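You operate a simulated robot arm through the tools that you are given. There is no shell and no other tool. Be economical: measure what you need, move in short steps, check, and stop when the job is done.

Carry out the task below with a simulated robot arm. There is one attempt and no reset: what you move stays moved.

## Task
Open the white drawer under the black panel, put the foam crumb on the top of the wide table away in the inside of the white drawer under the black panel and shut the panel again.

The check looks at the end state, three seconds after you hand in, the way a careful person would. Anything else that was tipped, shoved, dropped, spilled or broken makes it a failure.

## Robot
A 7-joint arm with a two-finger parallel gripper on a trunk, on a base that drives. Base frame: it is fixed to the floor where the robot stands at the start and does not move with it; the origin is under the middle of the robot, x ahead of it, y to its left, z up. Readings come in mm, degrees, newtons and seconds.
With the tool pointing down near the work surface it reaches from about 420 to 900 mm from the robot's upright axis, wherever it stands. Its first joint turns from -115.0 to 115.0 degrees. Places, roughly: foam crumb [1000, -1000, 750]; inside of the white drawer under the black panel [7500, 300, 500]; white drawer under the black panel [7400, 100, 600]. Payload 3.91 kg.
The TCP is the grasp point between the finger pads, 30 mm short of the fingertips. In the tool frame z runs along the fingers and y along their closing line. The gripper opens to 110 mm. The fingers are 20 mm wide and 10 mm thick; the gripper's body (48 by 112 mm) begins 55 mm behind the TCP.
Orientation is told as [roll, pitch, yaw] about the base's x, y, z axes, in that order, counted from this pose: with the fingers straight down and closing along the base's y, the tool's x points along the base's -x, its y along +y and its z along -z.

## Interface
- The arm moves only by the tool step_arm. Its argument "plan" is text: rows parted by semicolons, each of 7 numbers parted by spaces: the shift along the tool's x, y, z in units of 50 mm (1.0 is 50 mm), then the turn, a rotation vector about the tool's x, y, z in units of 5 degrees (1.0 is 5 degrees), then the opening, from 0 (shut) to 1 (fully open). In form: tx ty tz rx ry rz claw; .... A call has 1 to 12 rows; each row shifts and turns the commanded pose from where the row before left it, along the tool's axes as they then stand. A call with a number of a shift or a turn outside -1 to 1 is refused whole. A row lasts 0.2 s, in which the tool goes at most 50 mm and 8.6 degrees; a call with a longer step from one row to the next is refused whole, and so is a gripper value outside its range. Where a pose cannot be reached the arm comes as near as it can. A force on the tool above 40 N (or 10 N above the force at the start of the call, whichever is more), or a blocked arm, ends the call early, and 0.2 s more pass. Each finger travels about 153 mm/s and halts on what it meets, pressing with about 40 N; the grip force reading is that of the motor and also rises with nothing between the fingers. The clock runs only during rows and for 0.2 s after the last one: add rows that do not move to give the fingers time. The reply holds the time, the measured pose of the TCP, the force on the tool along the base axes, the opening and the grip force, in the units named above and with some noise, with the torque about the TCP (base axes, N m) and any sound that the robot's microphone picked up, and new pictures: "show" is both (left out), scene, wrist or none.
- Cameras (640 x 400 px; columns grow to the right, rows downward): "scene" is now at [217, 188.1, 1171.4]; the picture's right is [-0.20, -0.98, 0.00], its down [-0.33, 0.07, -0.94] and it looks along [0.92, -0.19, -0.34] (base axes); focal length 248 px, centre (320, 200). "wrist" rides on the gripper at [72, 17, -103] in the tool frame; the picture's right is [-0.23, 0.97, 0.00], its down [-0.76, -0.18, -0.62] and it looks along [-0.61, -0.14, 0.78] (tool axes); focal length 222 px, centre (320, 200). There is no depth. A picture from a camera that has moved, and an enlarged one, comes with that camera's place and axes in the base frame and with its lens. The place of the scene camera against the robot may be out by one fixed shift of up to 25 mm in any direction.
- slide_trunk(by): slides the trunk up (or, below 0, down) by that many mm; the arm and the scene camera ride with it, the base frame stays. It gives what a move gives, with no picture.
- drive_base(legs): drives the robot by 1 to 6 legs, each [ahead, left, turn to the left] in mm, mm and degrees, along the robot's own axes; the way and the turn of a leg run together, so that a leg with both is an arc; at most 1500 mm and 180 degrees a leg. The arm and the cameras ride along, it lands a little off, and it stops where it bumps. It gives what a move gives, and a new picture of the scene camera.
- pan_tilt(pan, tilt): turns the head with the scene camera to pan (to the left, within 80 degrees either way) and tilt (down, from -29 to 69), counted from straight ahead of the robot. It gives what a move gives, and a new picture of the scene camera.
- close_up(camera, box): a new picture of the part [left, top, right, bottom] of that camera's present view, enlarged. It takes no simulated time.
- sign_off(): hands the job in; it is judged then, once.

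Go step by step. Nothing tells you exact positions but the pictures and the camera data: compare them with the known pose of the tool, close in by small moves and look again before you grip or let go. The budget is 120 turns and 260 pictures, counting those below and the enlarged ones. Unless the task says otherwise, let go and move clear before handing in, and close with one line.

The tools are called after "Call:" by a JSON object that holds its "method" and its "body". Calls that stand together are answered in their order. step_arm: Moves the arm, as the interface text tells. Its arguments: {"type":"object","properties":{"plan":{"type":"string"},"show":{"type":"string","enum":["both","scene","wrist","none"]}},"required":["plan"]} The other tools are called the same way: slide_trunk (by) slides the trunk up or down; drive_base (legs) drives the base; pan_tilt (pan, tilt) turns the head that bears the scene camera; close_up (camera, box) takes an enlarged picture of a part of a camera's view; sign_off () hands the job in.

At the start:

```text
t: 0.0
tool_pos: [553.0, 56.3, 913.4]
tcp_rot: [0.0, 0.0, -0.1]
wrist_force: [-0.2, 0.5, 0.7]
torque: [0.0, 0.0, -0.02]
opening: 109.9
gripper_force: 0.1
trunk travel left (down, up): [-475.0, 515.0]
robot x, y, heading: [-0.0, 0.9, 0.2]
head pan, tilt: [-11.8, 19.9]
```

scene: 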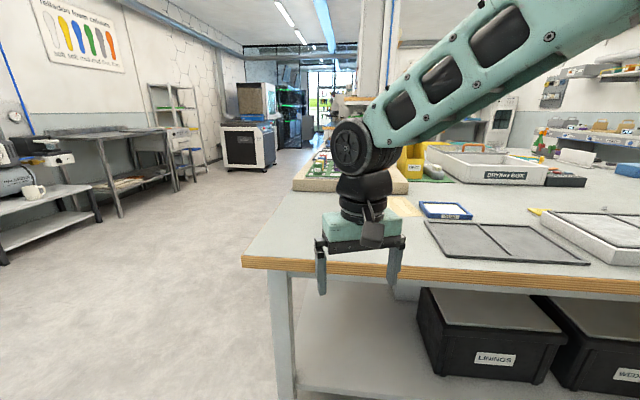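
wrist: 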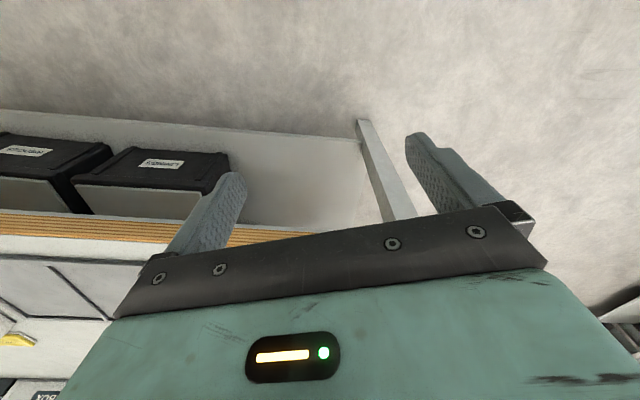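

I see a wide table ahead and right; the crumb should be near (1000,-1000,750). I'll turn the head toward it.

Call:
{"method": "pan_tilt", "body": {"pan": -48, "tilt": 25}}

```text
t: 1.0
tool_pos: [553.2, 56.2, 913.6]
tcp_rot: [0.1, 0.0, 0.0]
wrist_force: [-0.1, 0.6, -0.5]
torque: [0.01, 0.01, -0.01]
opening: 110.0
gripper_force: 0.1
trunk travel left (down, up): [-475.0, 515.0]
robot x, y, heading: [0.5, -1.9, 0.0]
head pan, tilt: [-48.0, 25.0]
camera scene: at [187.6, 138.7, 1163.2], right [-0.74, -0.67, 0.0], down [-0.28, 0.31, -0.91], along [0.61, -0.67, -0.42], focal length 248 px, centre (320, 200)
```

scene: 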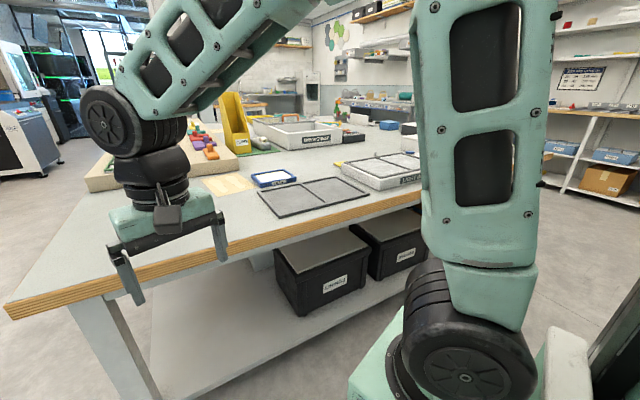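

The table runs to the right; I'll enlarge it to look for the crumb.

Call:
{"method": "close_up", "body": {"camera": "scene", "box": [220, 90, 430, 222]}}

Call:
{"method": "close_up", "body": {"camera": "scene", "box": [80, 90, 280, 215]}}

```text
3.03 times, centred on (325, 156) of scene
camera zoom: at [187.6, 138.7, 1163.2], right [-0.74, -0.67, 0.0], down [-0.28, 0.31, -0.91], along [0.61, -0.67, -0.42], focal length 752 px, centre (305, 333)
```

zoom: 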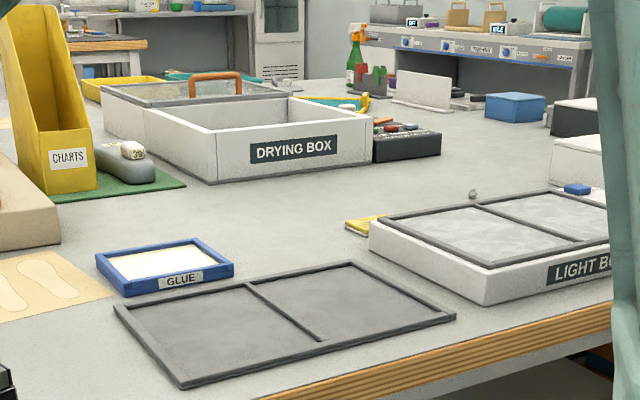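

```text
3.20 times, centred on (180, 152) of scene
camera zoom: at [187.6, 138.7, 1163.2], right [-0.74, -0.67, 0.0], down [-0.28, 0.31, -0.91], along [0.61, -0.67, -0.42], focal length 794 px, centre (768, 352)
```

zoom: 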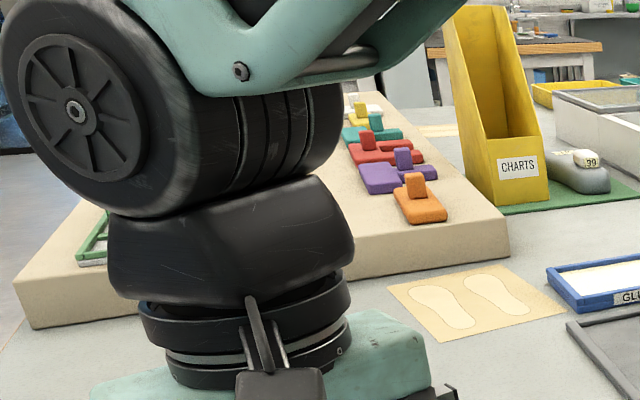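

There's a small gray lump behind the light box and a yellow item at its left; zoom on both.

Call:
{"method": "close_up", "body": {"camera": "scene", "box": [330, 140, 426, 200]}}

```text
6.67 times, centred on (378, 170) of scene
camera zoom: at [187.6, 138.7, 1163.2], right [-0.74, -0.67, 0.0], down [-0.28, 0.31, -0.91], along [0.61, -0.67, -0.42], focal length 1654 px, centre (-67, 400)
```

zoom: 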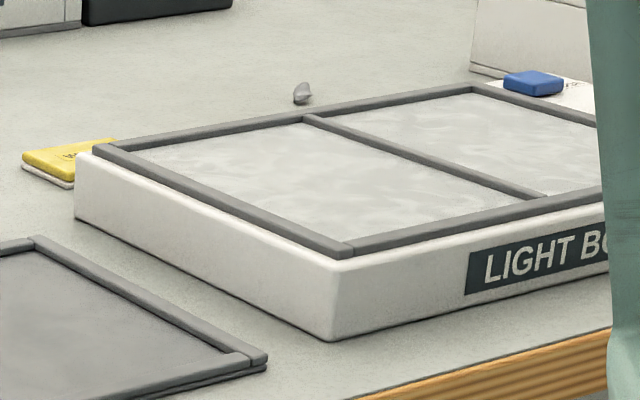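

The gray lump is probably the crumb, about (1015,-1320), and the table is turned about -20°. Before driving right, I check the floor there.

Call:
{"method": "pan_tilt", "body": {"pan": -80, "tilt": 35}}

Call:
{"method": "pan_tilt", "body": {"pan": 40, "tilt": 20}}

```text
t: 2.0
tool_pos: [552.6, 55.7, 913.9]
tcp_rot: [0.0, -0.1, 0.0]
wrist_force: [-0.7, 0.1, -0.3]
torque: [-0.02, -0.02, -0.02]
opening: 110.0
gripper_force: 0.1
trunk travel left (down, up): [-475.0, 515.0]
robot x, y, heading: [1.4, 0.7, -0.0]
head pan, tilt: [-80.0, 35.0]
camera scene: at [141.2, 120.4, 1147.4], right [-0.98, -0.17, 0.0], down [-0.1, 0.56, -0.82], along [0.14, -0.81, -0.57], focal length 248 px, centre (320, 200)
```

scene: 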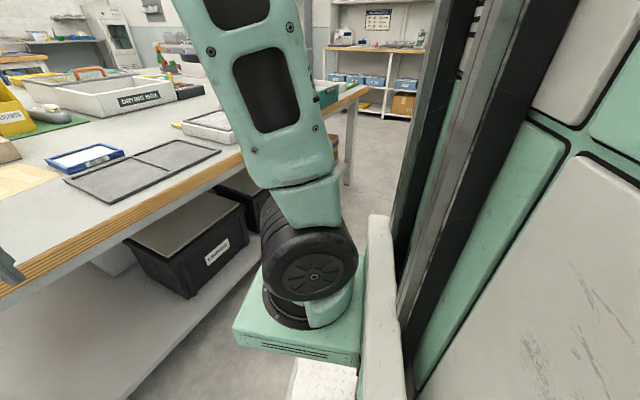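

```text
t: 4.0
tool_pos: [552.9, 55.4, 913.8]
tcp_rot: [0.0, 0.0, 0.0]
wrist_force: [-0.1, 0.3, 0.3]
torque: [-0.02, -0.01, -0.01]
opening: 109.8
gripper_force: 0.0
trunk travel left (down, up): [-475.0, 515.0]
robot x, y, heading: [1.4, -1.4, 0.0]
head pan, tilt: [40.0, 20.0]
camera scene: at [197.2, 266.9, 1171.2], right [0.64, -0.77, 0.0], down [-0.26, -0.22, -0.94], along [0.72, 0.6, -0.34], focal length 248 px, centre (320, 200)
```

scene: 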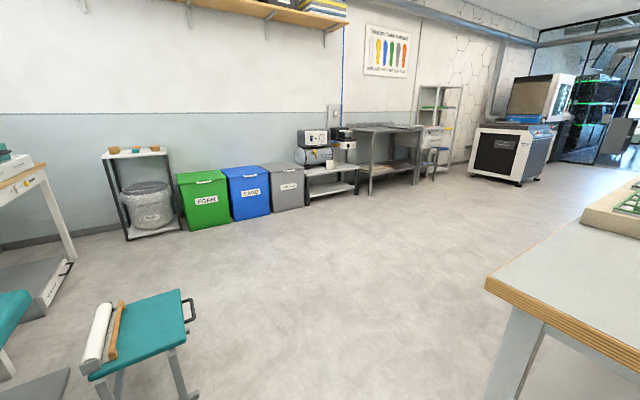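

The floor to the right looks clear. I'll square up to the table (turn -20°) and strafe right.

Call:
{"method": "drive_base", "body": {"legs": [[0, 0, -20.4], [0, -885, 0]]}}

Call:
{"method": "pan_tilt", "body": {"pan": -25, "tilt": 30}}

```text
t: 9.7
tool_pos: [227.2, -970.4, 912.2]
tcp_rot: [0.0, 0.0, -20.8]
wrist_force: [0.2, 0.0, 0.4]
torque: [0.05, 0.01, 0.03]
opening: 110.0
gripper_force: 0.0
trunk travel left (down, up): [-475.0, 515.0]
robot x, y, heading: [-308.1, -826.1, -21.1]
head pan, tilt: [40.0, 20.0]
camera scene: at [-31.5, -651.6, 1171.2], right [0.33, -0.94, 0.0], down [-0.32, -0.11, -0.94], along [0.89, 0.31, -0.34], focal length 248 px, centre (320, 200)
```

scene: 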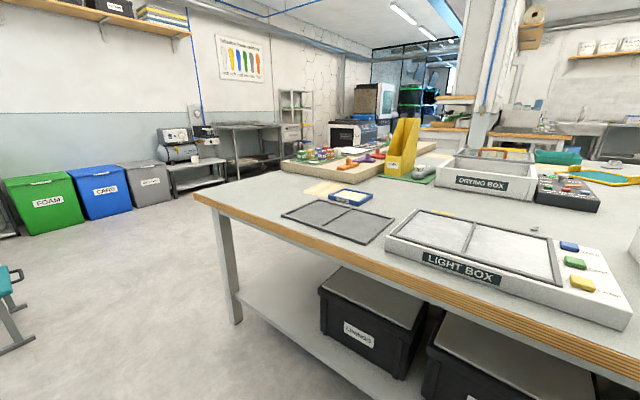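

```text
t: 11.1
tool_pos: [228.2, -970.0, 912.9]
tcp_rot: [0.1, 0.0, -20.8]
wrist_force: [0.5, -0.1, -0.1]
torque: [0.0, 0.02, 0.01]
opening: 110.1
gripper_force: 0.1
trunk travel left (down, up): [-475.0, 515.0]
robot x, y, heading: [-306.1, -826.0, -20.9]
head pan, tilt: [-25.0, 30.0]
camera scene: at [-56.3, -747.0, 1155.2], right [-0.72, -0.7, 0.0], down [-0.35, 0.36, -0.87], along [0.6, -0.62, -0.5], focal length 248 px, centre (320, 200)
```

scene: 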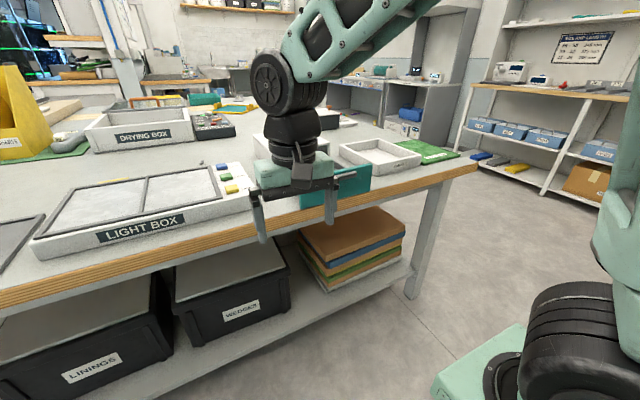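

The gray lump is visible just behind the light box; zooming to triangulate and survey the rest.

Call:
{"method": "close_up", "body": {"camera": "scene", "box": [150, 130, 246, 190]}}

Call:
{"method": "close_up", "body": {"camera": "scene", "box": [300, 90, 492, 210]}}

```text
6.67 times, centred on (198, 160) of scene
camera zoom: at [-56.3, -747.0, 1155.2], right [-0.72, -0.7, 0.0], down [-0.35, 0.36, -0.87], along [0.6, -0.62, -0.5], focal length 1654 px, centre (1133, 467)
```

zoom: 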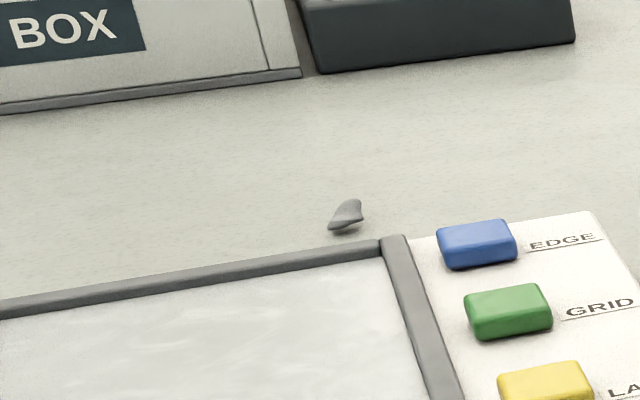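

```text
3.33 times, centred on (396, 150) of scene
camera zoom: at [-56.3, -747.0, 1155.2], right [-0.72, -0.7, 0.0], down [-0.35, 0.36, -0.87], along [0.6, -0.62, -0.5], focal length 827 px, centre (67, 367)
```

zoom: 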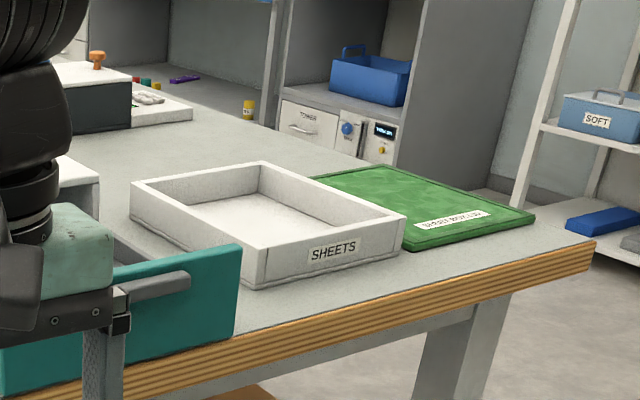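

Triangulating puts the crumb at about (868,-1062,~810), so the table top is near 800. I'll raise the trunk for clearance, then close in so that the crumb lies about 830 mm ahead.

Call:
{"method": "slide_trunk", "body": {"by": 120}}

Call:
{"method": "drive_base", "body": {"legs": [[0, 199, 0.5], [300, 0, 0]]}}

Call:
{"method": "pan_tilt", "body": {"pan": 0, "tilt": 45}}

```text
t: 12.6
tool_pos: [228.1, -969.1, 1032.4]
tcp_rot: [0.0, 0.0, -20.8]
wrist_force: [-0.6, 0.5, -0.4]
torque: [0.03, -0.01, -0.04]
opening: 109.8
gripper_force: 0.0
trunk travel left (down, up): [-595.0, 395.0]
robot x, y, heading: [-307.2, -825.1, -20.5]
head pan, tilt: [-25.0, 30.0]
```

```text
t: 15.8
tool_pos: [583.3, -883.6, 1033.1]
tcp_rot: [0.0, 0.0, -20.4]
wrist_force: [-0.2, 0.0, 0.1]
torque: [0.03, -0.01, -0.07]
opening: 110.1
gripper_force: 0.1
trunk travel left (down, up): [-595.0, 395.0]
robot x, y, heading: [47.7, -743.3, -20.4]
head pan, tilt: [-25.0, 30.0]
camera scene: at [298.0, -662.9, 1275.2], right [-0.71, -0.7, 0.0], down [-0.35, 0.36, -0.87], along [0.61, -0.62, -0.5], focal length 248 px, centre (320, 200)
```

scene: 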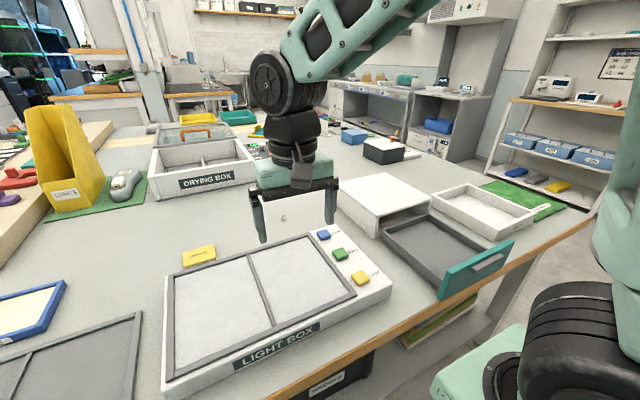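

```text
t: 16.7
tool_pos: [583.9, -883.8, 1033.1]
tcp_rot: [0.1, 0.0, -20.4]
wrist_force: [1.0, 0.4, 0.5]
torque: [-0.02, 0.0, -0.03]
opening: 109.9
gripper_force: 0.1
trunk travel left (down, up): [-595.0, 395.0]
robot x, y, heading: [45.2, -742.7, -20.4]
head pan, tilt: [0.0, 45.0]
camera scene: at [310.7, -626.9, 1252.6], right [-0.35, -0.94, 0.0], down [-0.66, 0.25, -0.71], along [0.66, -0.25, -0.71], focal length 248 px, centre (320, 200)
```

scene: 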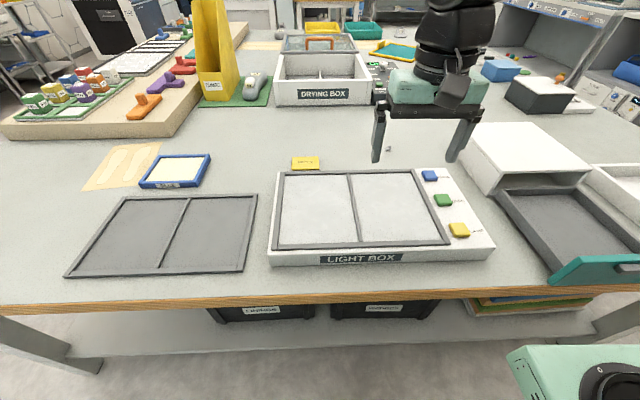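

The crumb sits behind the light box, about 880 mm ahead; I'd like to be some 80 mm nearer. Checking the clearance between base and table first.

Call:
{"method": "pan_tilt", "body": {"pan": -20, "tilt": 69}}

```text
t: 17.6
tool_pos: [584.7, -883.9, 1032.8]
tcp_rot: [0.1, 0.0, -20.5]
wrist_force: [-0.3, -1.0, -0.4]
torque: [0.0, -0.03, 0.01]
opening: 110.2
gripper_force: 0.1
trunk travel left (down, up): [-595.0, 395.0]
robot x, y, heading: [48.8, -743.8, -20.6]
head pan, tilt: [-20.0, 68.8]
camera scene: at [277.1, -634.7, 1223.8], right [-0.65, -0.76, 0.0], down [-0.71, 0.6, -0.36], along [0.28, -0.23, -0.93], focal length 248 px, centre (320, 200)
```

scene: 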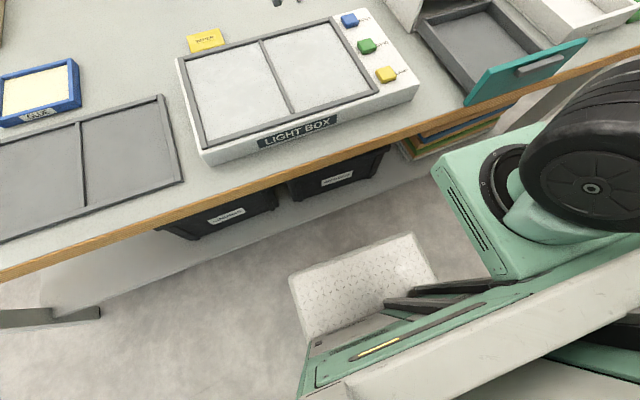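

There is over 100 mm of room. I drive 75 mm ahead.

Call:
{"method": "drive_base", "body": {"legs": [[75, 0, 0]]}}

Call:
{"method": "pan_tilt", "body": {"pan": 0, "tilt": 45}}

```text
t: 18.6
tool_pos: [654.7, -908.2, 1033.3]
tcp_rot: [0.0, 0.1, -20.3]
wrist_force: [0.5, -0.2, 0.1]
torque: [-0.02, -0.02, -0.02]
opening: 110.1
gripper_force: 0.1
trunk travel left (down, up): [-595.0, 395.0]
robot x, y, heading: [116.4, -771.6, -20.2]
head pan, tilt: [-20.0, 68.8]
camera scene: at [346.9, -660.5, 1223.7], right [-0.65, -0.76, 0.0], down [-0.71, 0.6, -0.36], along [0.28, -0.23, -0.93], focal length 248 px, centre (320, 200)
```

scene: 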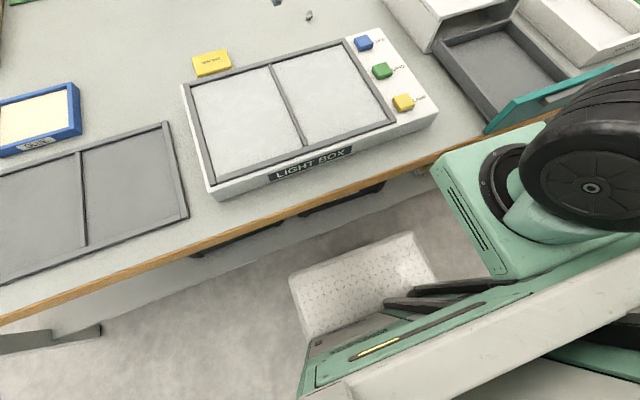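

```text
t: 19.5
tool_pos: [653.6, -909.1, 1033.0]
tcp_rot: [0.0, 0.1, -20.2]
wrist_force: [-0.2, -0.4, -0.3]
torque: [0.0, 0.0, 0.0]
opening: 109.9
gripper_force: 0.0
trunk travel left (down, up): [-595.0, 395.0]
robot x, y, heading: [113.2, -771.5, -20.4]
head pan, tilt: [0.0, 45.0]
camera scene: at [380.4, -652.6, 1252.5], right [-0.35, -0.94, 0.0], down [-0.66, 0.25, -0.71], along [0.66, -0.25, -0.71], focal length 248 px, centre (320, 200)
```

scene: 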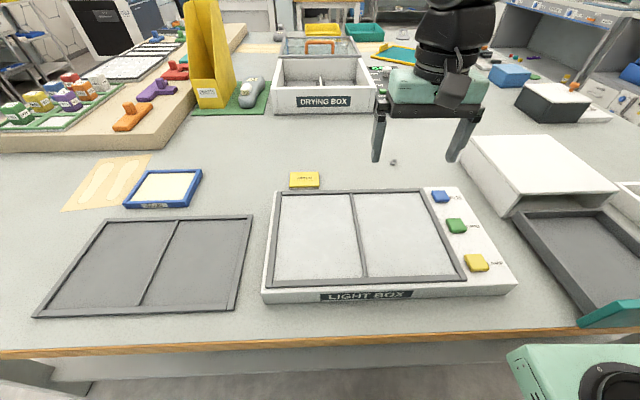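

Crumb estimate (872,-1070,805). I'll move the tool most of the way above it and check with the wrist camera.

Call:
{"method": "step_arm", "body": {"plan": "-1 -0.3 0 0 0 0 1; -1 -0.3 0 0 0 0 1; -1 -0.3 0 0 0 0 1; -1 -0.3 0 0 0 0 1; -0.8 -0.3 0.5 0 0 0 1; 0 0 0 0 0 0 1"}}

```text
refused: row 1 steps farther than a row can; nothing moved
```

Call:
{"method": "step_arm", "body": {"plan": "-0.9 -0.3 0 0 0 0 1; -0.9 -0.3 0 0 0 0 1; -0.9 -0.3 0 0 0 0 1; -0.9 -0.3 0 0 0 0 1; -0.9 -0.3 0 0 0 0 1; -0.6 0 0 0 0 0 1; 0 0 0.9 0 0 0 1; 0 0 0 0 0 0 1"}}

```text
t: 21.3
tool_pos: [866.4, -1068.5, 987.2]
tcp_rot: [0.1, -0.1, -20.3]
wrist_force: [-0.2, 0.2, -0.4]
torque: [-0.01, -0.01, -0.02]
opening: 109.7
gripper_force: 0.1
trunk travel left (down, up): [-595.0, 395.0]
robot x, y, heading: [118.1, -768.1, -20.3]
head pan, tilt: [0.0, 45.0]
camera scene: at [380.4, -652.6, 1252.6], right [-0.35, -0.94, 0.0], down [-0.66, 0.25, -0.71], along [0.66, -0.25, -0.71], focal length 248 px, centre (320, 200)
camera wrist: at [804.3, -1027.4, 1091.0], right [0.55, 0.83, 0.0], down [0.65, -0.43, 0.62], along [0.52, -0.34, -0.78], focal length 222 px, centre (320, 200)
```

scene: 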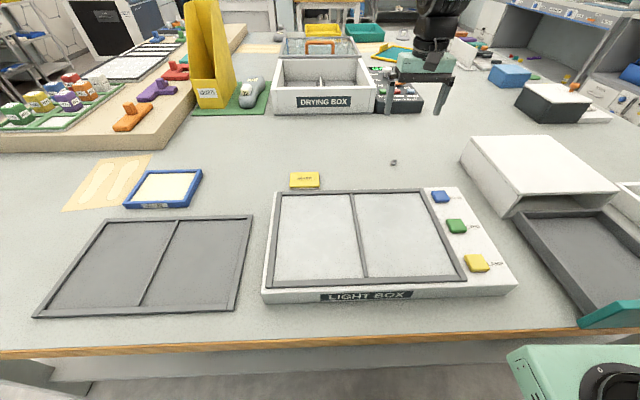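
wrist: 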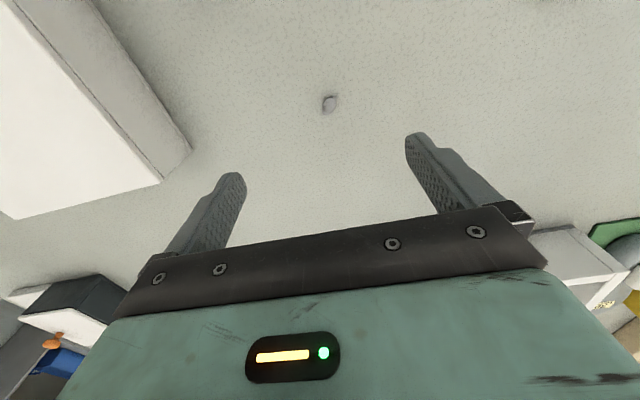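

Wrist camera says the crumb is at about (876,-1060). I correct and descend part-way.

Call:
{"method": "step_arm", "body": {"plan": "-0.12 0.22 0 0 0 0 0.6; 0 0 0.9 0 0 0 0.6; 0 0 0.9 0 0 0 0.6; 0 0 0.7 0 0 0 0.6; 0 0 0 0 0 0 0.6"}}

```text
t: 22.5
tool_pos: [874.6, -1059.6, 862.2]
tcp_rot: [0.0, 0.0, -20.3]
wrist_force: [0.5, 0.0, 0.1]
torque: [0.02, -0.02, -0.01]
opening: 65.9
gripper_force: 0.0
trunk travel left (down, up): [-595.0, 395.0]
robot x, y, heading: [116.9, -768.2, -20.0]
head pan, tilt: [0.0, 45.0]
camera scene: at [380.5, -652.6, 1252.6], right [-0.35, -0.94, 0.0], down [-0.66, 0.25, -0.71], along [0.66, -0.25, -0.71], focal length 248 px, centre (320, 200)
camera wrist: at [811.6, -1017.7, 966.4], right [0.55, 0.83, 0.0], down [0.65, -0.43, 0.62], along [0.52, -0.34, -0.78], focal length 222 px, centre (320, 200)
```

scene: 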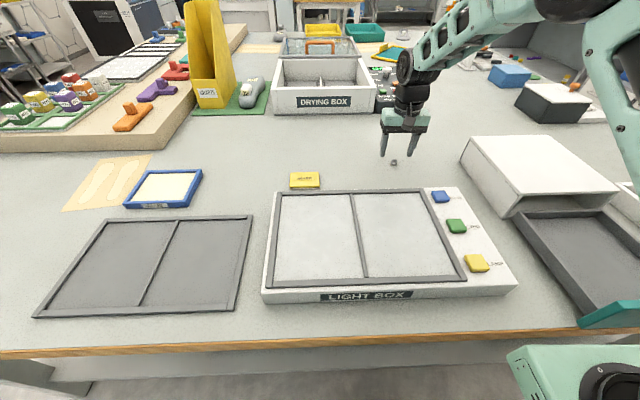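
wrist: 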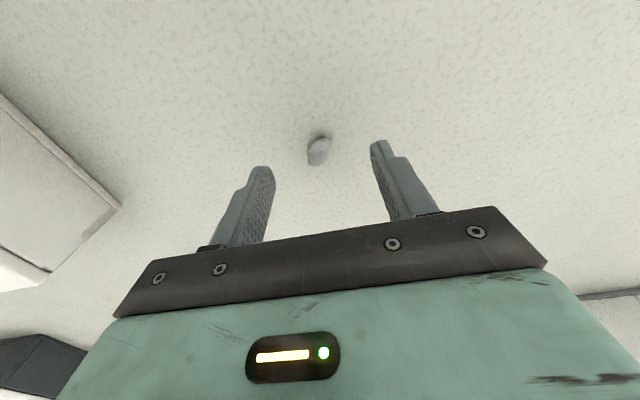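

Crumb is centred under the fingers, around z 812. I descend gently.

Call:
{"method": "step_arm", "body": {"plan": "0 0 0.2 0 0 0 0.6; 0 0 0 0 0 0 0.6", "show": "wrist"}}

Call:
{"method": "close_up", "body": {"camera": "scene", "box": [356, 120, 436, 170]}}

```text
t: 23.1
tool_pos: [874.2, -1059.5, 852.8]
tcp_rot: [0.0, 0.0, -20.4]
wrist_force: [0.7, 0.2, 0.3]
torque: [-0.02, -0.01, 0.01]
opening: 65.9
gripper_force: 0.0
trunk travel left (down, up): [-595.0, 395.0]
robot x, y, heading: [115.3, -770.8, -20.7]
head pan, tilt: [0.0, 45.0]
camera wrist: at [812.1, -1017.9, 957.0], right [0.55, 0.83, 0.0], down [0.65, -0.43, 0.62], along [0.52, -0.34, -0.78], focal length 222 px, centre (320, 200)
```

wrist: 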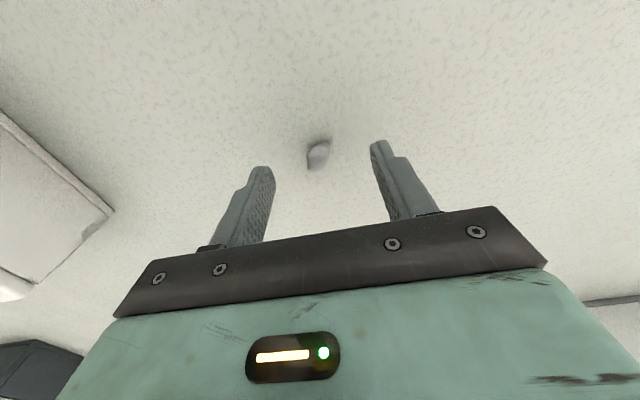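

```text
8.00 times, centred on (396, 145) of scene
camera zoom: at [380.5, -652.6, 1252.6], right [-0.35, -0.94, 0.0], down [-0.66, 0.25, -0.71], along [0.66, -0.25, -0.71], focal length 1985 px, centre (-288, 640)
```

zoom: 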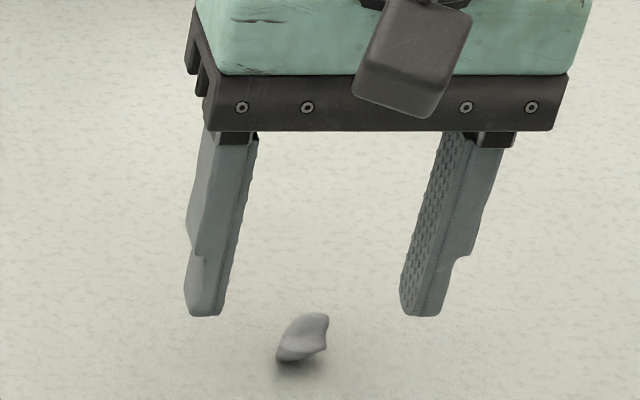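

The tips are roughly 20 mm above the table. Down 17 mm more, then look.

Call:
{"method": "step_arm", "body": {"plan": "0 0 0.2 0 0 0 0.6; 0 0.04 0.14 0 0 0 0.5; 0 0 0 0 0 0 0.5", "show": "wrist"}}

Call:
{"method": "close_up", "body": {"camera": "scene", "box": [356, 130, 436, 180]}}

```text
t: 23.9
tool_pos: [875.6, -1058.7, 837.4]
tcp_rot: [0.0, 0.0, -20.2]
wrist_force: [-0.7, 0.4, 0.1]
torque: [0.01, -0.03, 0.0]
opening: 54.9
gripper_force: 0.1
trunk travel left (down, up): [-595.0, 395.0]
robot x, y, heading: [117.0, -772.5, -20.2]
head pan, tilt: [0.0, 45.0]
camera wrist: at [813.7, -1015.8, 940.2], right [0.55, 0.83, 0.0], down [0.65, -0.43, 0.62], along [0.52, -0.34, -0.78], focal length 222 px, centre (320, 200)
```

wrist: 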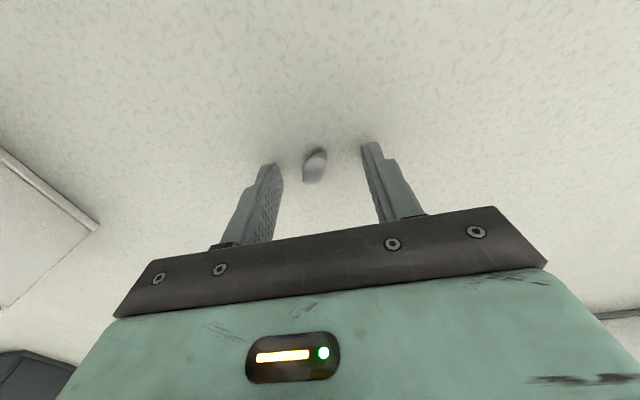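

```text
8.00 times, centred on (396, 155) of scene
camera zoom: at [380.5, -652.6, 1252.6], right [-0.35, -0.94, 0.0], down [-0.66, 0.25, -0.71], along [0.66, -0.25, -0.71], focal length 1985 px, centre (-288, 560)
```

zoom: 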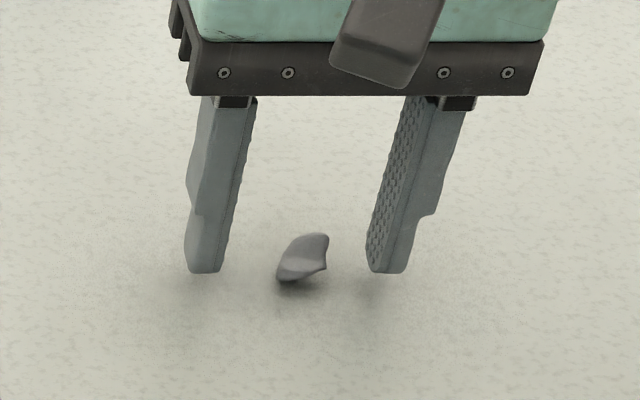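

The tips are around the crumb. Descend 4 mm, then close.

Call:
{"method": "step_arm", "body": {"plan": "0 0 0.1 0 0 0 0.5; 0 0 0 0 0 0 0.3; 0 0 0 0 0 0 0.2; 0 0 0 0 0 0 0.1; 0 0 0 0 0 0 0; 0 0 0 0 0 0 0", "show": "wrist"}}

Call:
{"method": "close_up", "body": {"camera": "scene", "box": [356, 130, 436, 180]}}

```text
t: 25.3
tool_pos: [875.9, -1058.3, 831.5]
tcp_rot: [0.0, 0.0, -20.3]
wrist_force: [0.1, -0.9, -0.2]
torque: [-0.01, 0.01, -0.01]
opening: 13.7
gripper_force: 39.9
trunk travel left (down, up): [-595.0, 395.0]
robot x, y, heading: [117.7, -770.4, -20.3]
head pan, tilt: [0.0, 45.0]
camera wrist: at [813.6, -1016.0, 935.1], right [0.55, 0.83, 0.0], down [0.65, -0.43, 0.62], along [0.52, -0.34, -0.78], focal length 222 px, centre (320, 200)
```

wrist: 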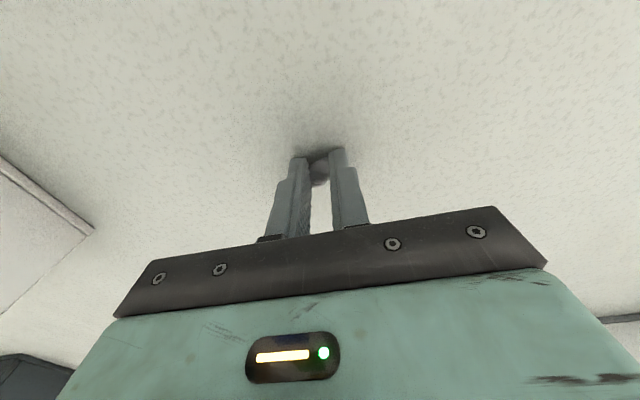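

```text
8.00 times, centred on (396, 155) of scene
camera zoom: at [380.5, -652.6, 1252.6], right [-0.35, -0.94, 0.0], down [-0.66, 0.25, -0.71], along [0.66, -0.25, -0.71], focal length 1985 px, centre (-288, 560)
```

zoom: 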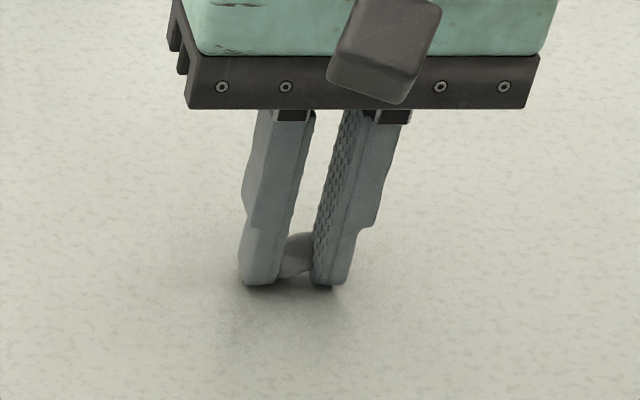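

Gripped (13.7 mm with foam between the pads). Lift and verify, then back away.

Call:
{"method": "step_arm", "body": {"plan": "0 0 -0.5 0 0 0 0; 0 0 -0.9 0 0 0 0; 0 0 -0.9 0 0 0 0; 0 0 -0.9 0 0 0 0; 0.9 0 -0.3 0 0 0 0; 0.9 0 0 0 0 0 0; 0.9 0 0 0 0 0 0;0.9 0 0 0 0 0 0;0.9 0 0 0 0 0 0; 0 0 0 0 0 0 0"}}

```text
t: 27.5
tool_pos: [665.0, -980.8, 1003.6]
tcp_rot: [-0.1, -0.1, -20.2]
wrist_force: [-0.1, 0.3, -0.3]
torque: [-0.02, -0.01, 0.01]
opening: 13.7
gripper_force: 40.0
trunk travel left (down, up): [-595.0, 395.0]
robot x, y, heading: [115.0, -772.4, -20.6]
head pan, tilt: [0.0, 45.0]
camera scene: at [380.6, -652.6, 1252.5], right [-0.35, -0.94, 0.0], down [-0.66, 0.25, -0.71], along [0.66, -0.25, -0.71], focal length 248 px, centre (320, 200)
camera wrist: at [603.5, -937.6, 1108.7], right [0.55, 0.83, 0.0], down [0.65, -0.43, 0.62], along [0.52, -0.34, -0.78], focal length 222 px, centre (320, 200)
```

scene: 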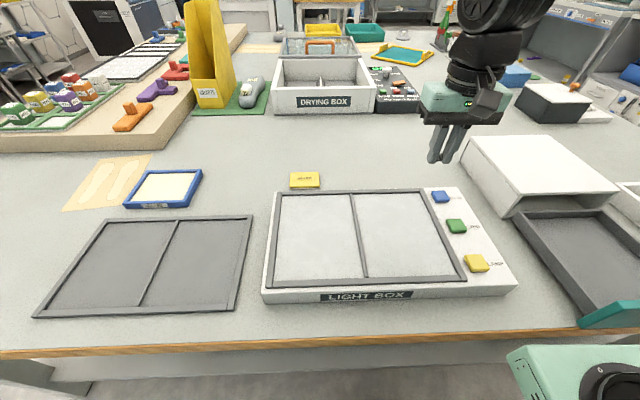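
wrist: 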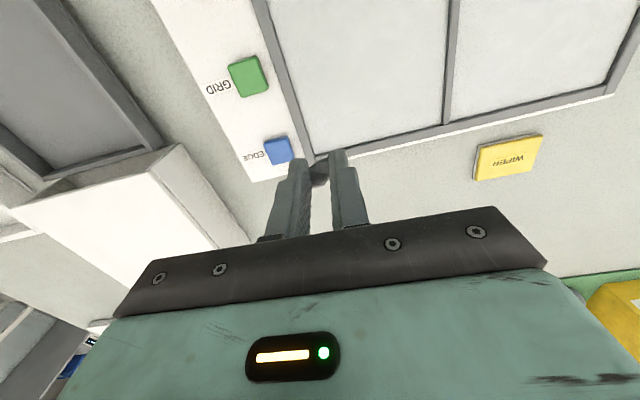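

The crumb is held. I back out from the table and drive around its left end toward the machine.

Call:
{"method": "drive_base", "body": {"legs": [[-600, 0, 0], [0, 0, 77.8], [1200, 0, 0]]}}

Call:
{"method": "pan_tilt", "body": {"pan": -10, "tilt": 20}}

```text
t: 32.6
tool_pos: [147.7, -457.8, 1005.4]
tcp_rot: [0.1, 0.0, 10.0]
wrist_force: [-0.4, -0.5, 0.4]
torque: [0.01, 0.02, -0.02]
opening: 14.0
gripper_force: 40.2
trunk travel left (down, up): [-595.0, 395.0]
robot x, y, heading: [-431.7, -551.4, 10.0]
head pan, tilt: [0.0, 45.0]
stopped in leg 2: the robot was blocked; the commanded pose is now the measured one
camera scene: at [-264.4, -310.8, 1252.6], right [0.17, -0.98, 0.0], down [-0.7, -0.12, -0.71], along [0.7, 0.12, -0.71], focal length 248 px, centre (320, 200)
```

scene: 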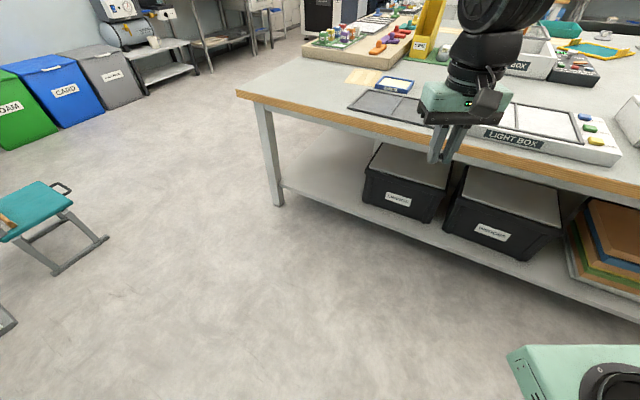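

```text
t: 33.5
tool_pos: [148.1, -456.9, 1004.4]
tcp_rot: [0.0, 0.1, 10.0]
wrist_force: [-0.1, 0.6, 0.5]
torque: [-0.01, -0.02, 0.02]
opening: 14.1
gripper_force: 40.0
trunk travel left (down, up): [-595.0, 395.0]
robot x, y, heading: [-431.1, -552.9, 9.9]
head pan, tilt: [-10.0, 20.0]
camera scene: at [-251.3, -324.8, 1291.2], right [0.0, -1.0, 0.0], down [-0.34, 0.0, -0.94], along [0.94, 0.0, -0.34], focal length 248 px, centre (320, 200)
```

scene: 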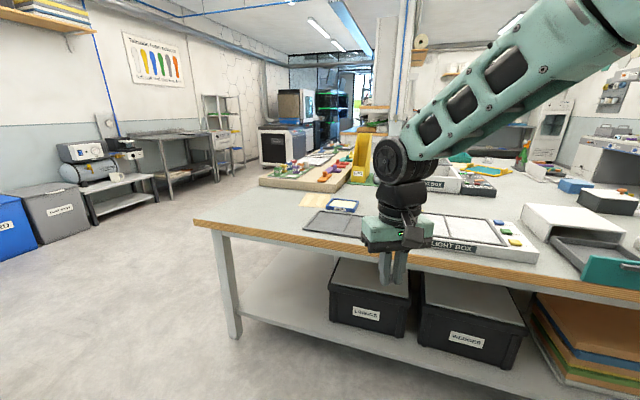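

Turning was blocked, probably something behind me. Let me look to both sides.

Call:
{"method": "pan_tilt", "body": {"pan": 80, "tilt": 40}}

Call:
{"method": "pan_tilt", "body": {"pan": -80, "tilt": 30}}

```text
t: 35.1
tool_pos: [148.6, -457.8, 1006.1]
tcp_rot: [0.0, 0.0, 10.0]
wrist_force: [-0.1, -0.1, 0.1]
torque: [-0.03, -0.01, -0.01]
opening: 14.2
gripper_force: 39.9
trunk travel left (down, up): [-595.0, 395.0]
robot x, y, heading: [-432.9, -559.1, 10.0]
head pan, tilt: [80.0, 40.0]
camera scene: at [-344.5, -239.9, 1259.9], right [1.0, 0.0, 0.0], down [0.0, -0.64, -0.77], along [0.0, 0.77, -0.64], focal length 248 px, centre (320, 200)
```

scene: 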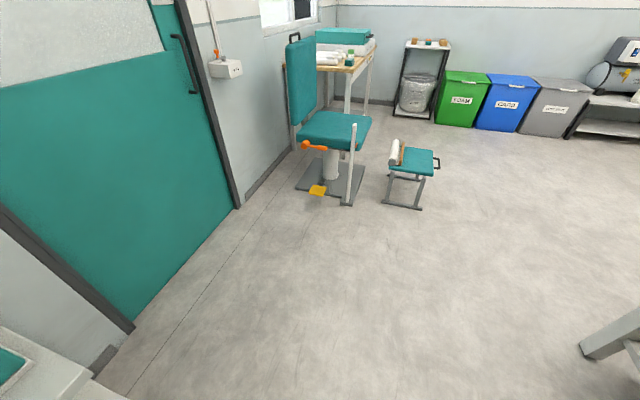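

```text
t: 37.6
tool_pos: [148.6, -458.2, 1004.4]
tcp_rot: [0.0, 0.0, 10.0]
wrist_force: [-0.6, 0.8, 1.1]
torque: [0.0, -0.01, 0.0]
opening: 13.9
gripper_force: 39.9
trunk travel left (down, up): [-595.0, 395.0]
robot x, y, heading: [-431.0, -553.2, 10.0]
head pan, tilt: [-80.0, 30.0]
camera scene: at [-313.4, -409.9, 1275.2], right [-0.94, -0.34, 0.0], down [-0.17, 0.47, -0.87], along [0.3, -0.81, -0.5], focal length 248 px, centre (320, 200)
```

scene: 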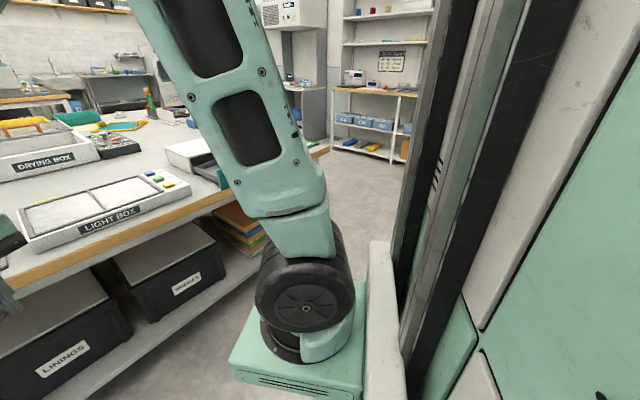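

The wall with the door is right behind. I'll go forward a little and strafe left past the table's end instead.

Call:
{"method": "drive_base", "body": {"legs": [[200, 0, 0], [0, 878, 0], [500, 0, 0]]}}

Call:
{"method": "pan_tilt", "body": {"pan": -10, "tilt": 25}}

```text
t: 45.9
tool_pos: [697.1, 508.9, 1004.5]
tcp_rot: [0.0, -0.1, 9.4]
wrist_force: [-0.2, 0.1, 0.3]
torque: [0.0, 0.01, 0.02]
opening: 14.0
gripper_force: 40.0
trunk travel left (down, up): [-595.0, 395.0]
robot x, y, heading: [114.8, 416.2, 9.6]
head pan, tilt: [-80.0, 30.0]
camera scene: at [235.8, 560.2, 1275.2], right [-0.94, -0.34, 0.0], down [-0.17, 0.47, -0.87], along [0.29, -0.82, -0.5], focal length 248 px, centre (320, 200)
```

scene: 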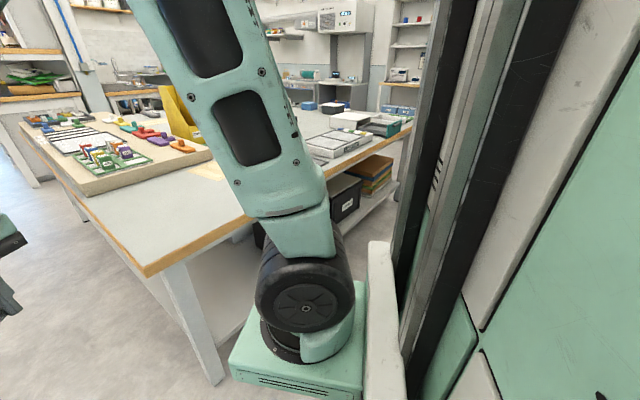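

```text
t: 47.3
tool_pos: [698.3, 508.6, 1006.0]
tcp_rot: [0.0, 0.0, 9.5]
wrist_force: [-0.6, 1.0, -0.6]
torque: [-0.02, -0.02, -0.03]
opening: 14.3
gripper_force: 39.6
trunk travel left (down, up): [-595.0, 395.0]
robot x, y, heading: [116.1, 420.8, 9.5]
head pan, tilt: [-10.0, 25.0]
camera scene: at [297.5, 644.7, 1283.2], right [-0.01, -1.0, 0.0], down [-0.42, 0.0, -0.91], along [0.91, -0.01, -0.42], focal length 248 px, centre (320, 200)
```

scene: 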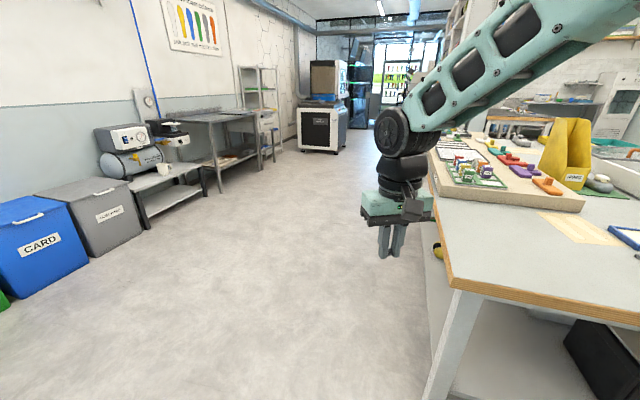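

The aisle is open ahead. Let me enlarge the machine region and what's beyond.

Call:
{"method": "close_up", "body": {"camera": "scene", "box": [280, 40, 440, 160]}}

```text
3.33 times, centred on (360, 100) of scene
camera zoom: at [297.5, 644.7, 1283.2], right [-0.01, -1.0, 0.0], down [-0.42, 0.0, -0.91], along [0.91, -0.01, -0.42], focal length 827 px, centre (187, 533)
```

zoom: 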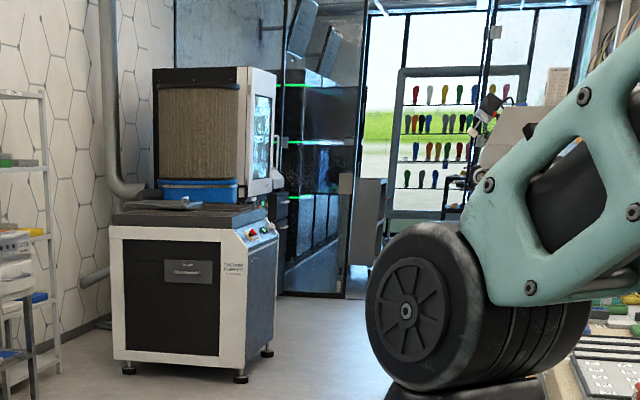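

No white drawer visible yet; drive on along the aisle and look again.

Call:
{"method": "drive_base", "body": {"legs": [[0, 350, 0], [0, 0, -14.5], [1500, 0, 0], [1300, 0, 0]]}}

Call:
{"method": "pan_tilt", "body": {"pan": 5, "tilt": 15}}

```text
t: 63.7
tool_pos: [3440.9, 433.7, 1004.4]
tcp_rot: [0.0, -0.1, -5.3]
wrist_force: [-0.3, 1.4, 0.6]
torque: [0.03, 0.03, 0.01]
opening: 14.3
gripper_force: 39.7
trunk travel left (down, up): [-595.0, 395.0]
robot x, y, heading: [2853.5, 495.3, -5.3]
head pan, tilt: [-10.0, 25.0]
camera scene: at [3088.8, 664.4, 1283.2], right [-0.26, -0.96, 0.0], down [-0.41, 0.11, -0.91], along [0.87, -0.24, -0.42], focal length 248 px, centre (320, 200)
```

scene: 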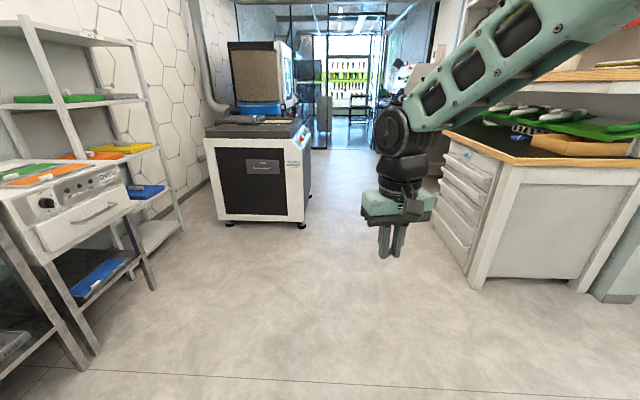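

```text
t: 64.5
tool_pos: [3441.2, 433.8, 1005.1]
tcp_rot: [0.1, 0.0, -5.4]
wrist_force: [0.0, 0.3, -0.6]
torque: [0.03, 0.0, 0.0]
opening: 14.0
gripper_force: 40.2
trunk travel left (down, up): [-595.0, 395.0]
robot x, y, heading: [2856.1, 500.1, -5.4]
head pan, tilt: [5.0, 15.0]
camera scene: at [3093.3, 688.1, 1299.3], right [-0.01, -1.0, 0.0], down [-0.26, 0.0, -0.97], along [0.97, 0.0, -0.26], focal length 248 px, centre (320, 200)
```

scene: 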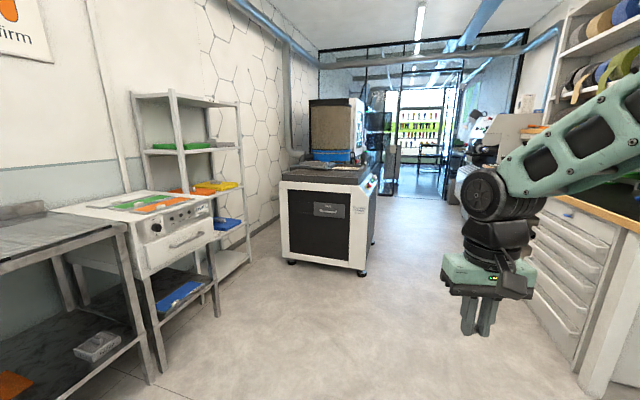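

The target place (7400,100,600) appears to be behind this cutter. Enlarge.

Call:
{"method": "close_up", "body": {"camera": "scene", "box": [280, 80, 480, 205]}}

Call:
{"method": "close_up", "body": {"camera": "scene", "box": [440, 90, 640, 215]}}

```text
3.20 times, centred on (380, 142) of scene
camera zoom: at [3093.3, 688.1, 1299.3], right [-0.01, -1.0, 0.0], down [-0.26, 0.0, -0.97], along [0.97, 0.0, -0.26], focal length 794 px, centre (128, 384)
```

zoom: 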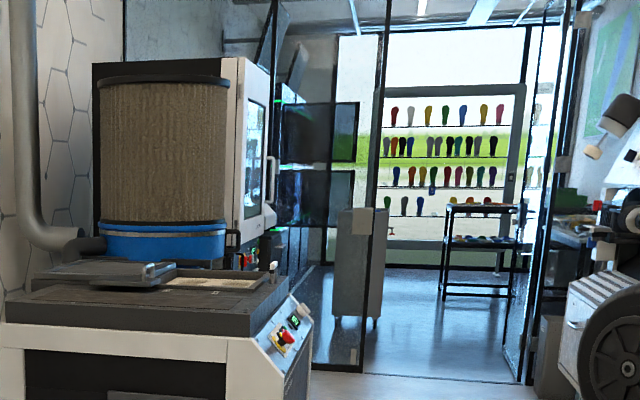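

```text
3.20 times, centred on (540, 152) of scene
camera zoom: at [3093.3, 688.1, 1299.3], right [-0.01, -1.0, 0.0], down [-0.26, 0.0, -0.97], along [0.97, 0.0, -0.26], focal length 794 px, centre (-384, 352)
```

zoom: 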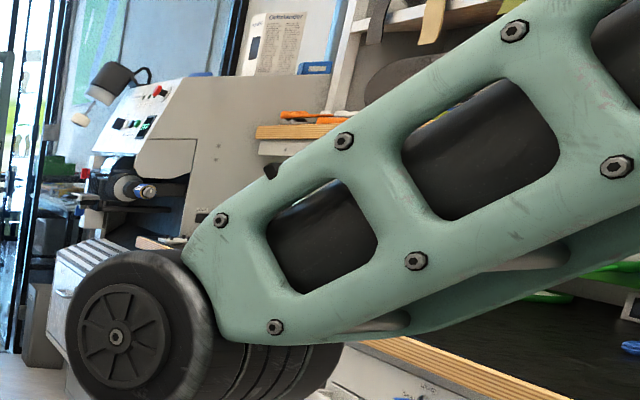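

Behind the cutter stands another machine whose front faces the aisle; the drawer is likely there. I turn along the aisle (-20.5°) and drive up.

Call:
{"method": "drive_base", "body": {"legs": [[0, 0, -15.2], [1500, 0, 0], [1300, 0, 0]]}}

Call:
{"method": "pan_tilt", "body": {"pan": 45, "tilt": 20}}

```text
t: 78.8
tool_pos: [6001.5, -700.7, 1005.8]
tcp_rot: [0.0, -0.1, -21.2]
wrist_force: [-0.2, -0.1, 0.0]
torque: [0.0, -0.02, -0.01]
opening: 13.8
gripper_force: 39.5
trunk travel left (down, up): [-595.0, 395.0]
robot x, y, heading: [5455.9, -478.7, -20.9]
head pan, tilt: [5.0, 15.0]
camera scene: at [5734.2, -365.6, 1299.4], right [-0.28, -0.96, 0.0], down [-0.25, 0.07, -0.97], along [0.93, -0.27, -0.26], focal length 248 px, centre (320, 200)
```

scene: 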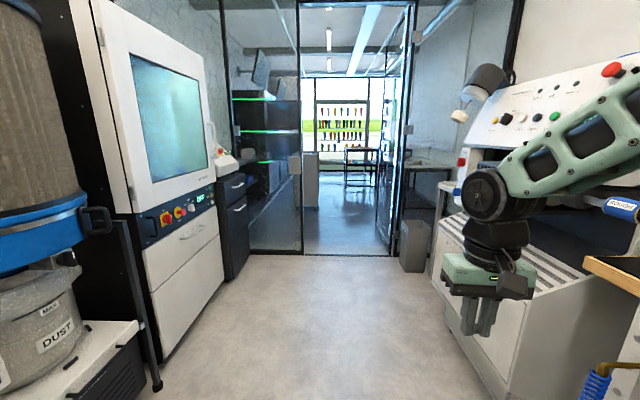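

```text
t: 79.9
tool_pos: [6000.6, -700.7, 1004.8]
tcp_rot: [0.0, 0.0, -21.2]
wrist_force: [0.3, 0.4, 0.3]
torque: [-0.04, -0.02, -0.01]
opening: 14.0
gripper_force: 40.2
trunk travel left (down, up): [-595.0, 395.0]
robot x, y, heading: [5455.0, -477.9, -20.9]
head pan, tilt: [45.0, 20.0]
camera scene: at [5729.7, -302.1, 1291.3], right [0.4, -0.91, 0.0], down [-0.31, -0.14, -0.94], along [0.86, 0.38, -0.34], focal length 248 px, centre (320, 200)
```

scene: 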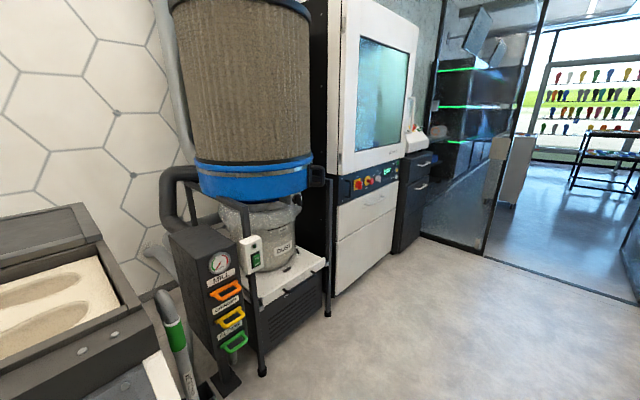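

There it is: black control panel with a white drawer below. Zoom on it.

Call:
{"method": "close_up", "body": {"camera": "scene", "box": [320, 145, 448, 225]}}

Call:
{"method": "close_up", "body": {"camera": "scene", "box": [310, 145, 470, 305]}}

```text
5.00 times, centred on (384, 185) of scene
camera zoom: at [5729.7, -302.1, 1291.3], right [0.4, -0.91, 0.0], down [-0.31, -0.14, -0.94], along [0.86, 0.38, -0.34], focal length 1240 px, centre (0, 275)
```

zoom: 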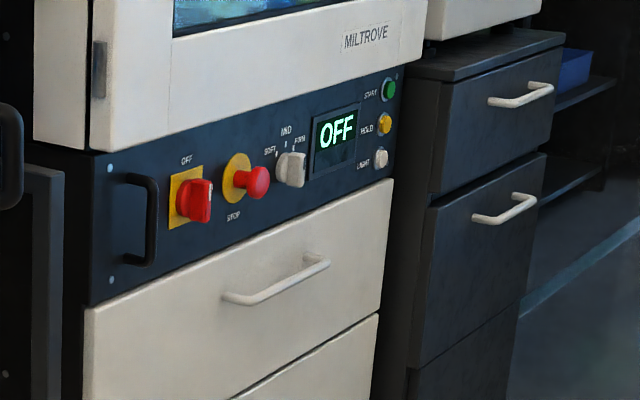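

```text
2.50 times, centred on (390, 225) of scene
camera zoom: at [5729.7, -302.1, 1291.3], right [0.4, -0.91, 0.0], down [-0.31, -0.14, -0.94], along [0.86, 0.38, -0.34], focal length 620 px, centre (145, 138)
```

zoom: 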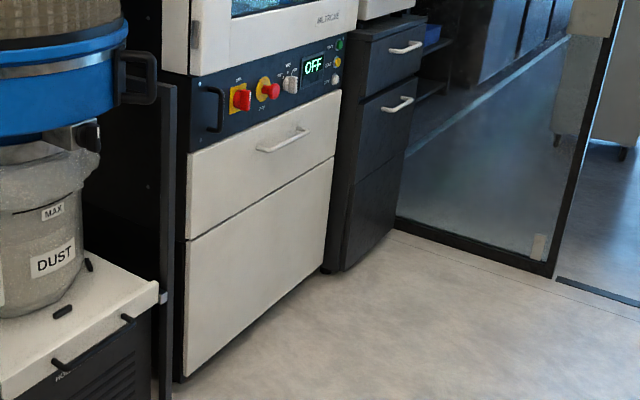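

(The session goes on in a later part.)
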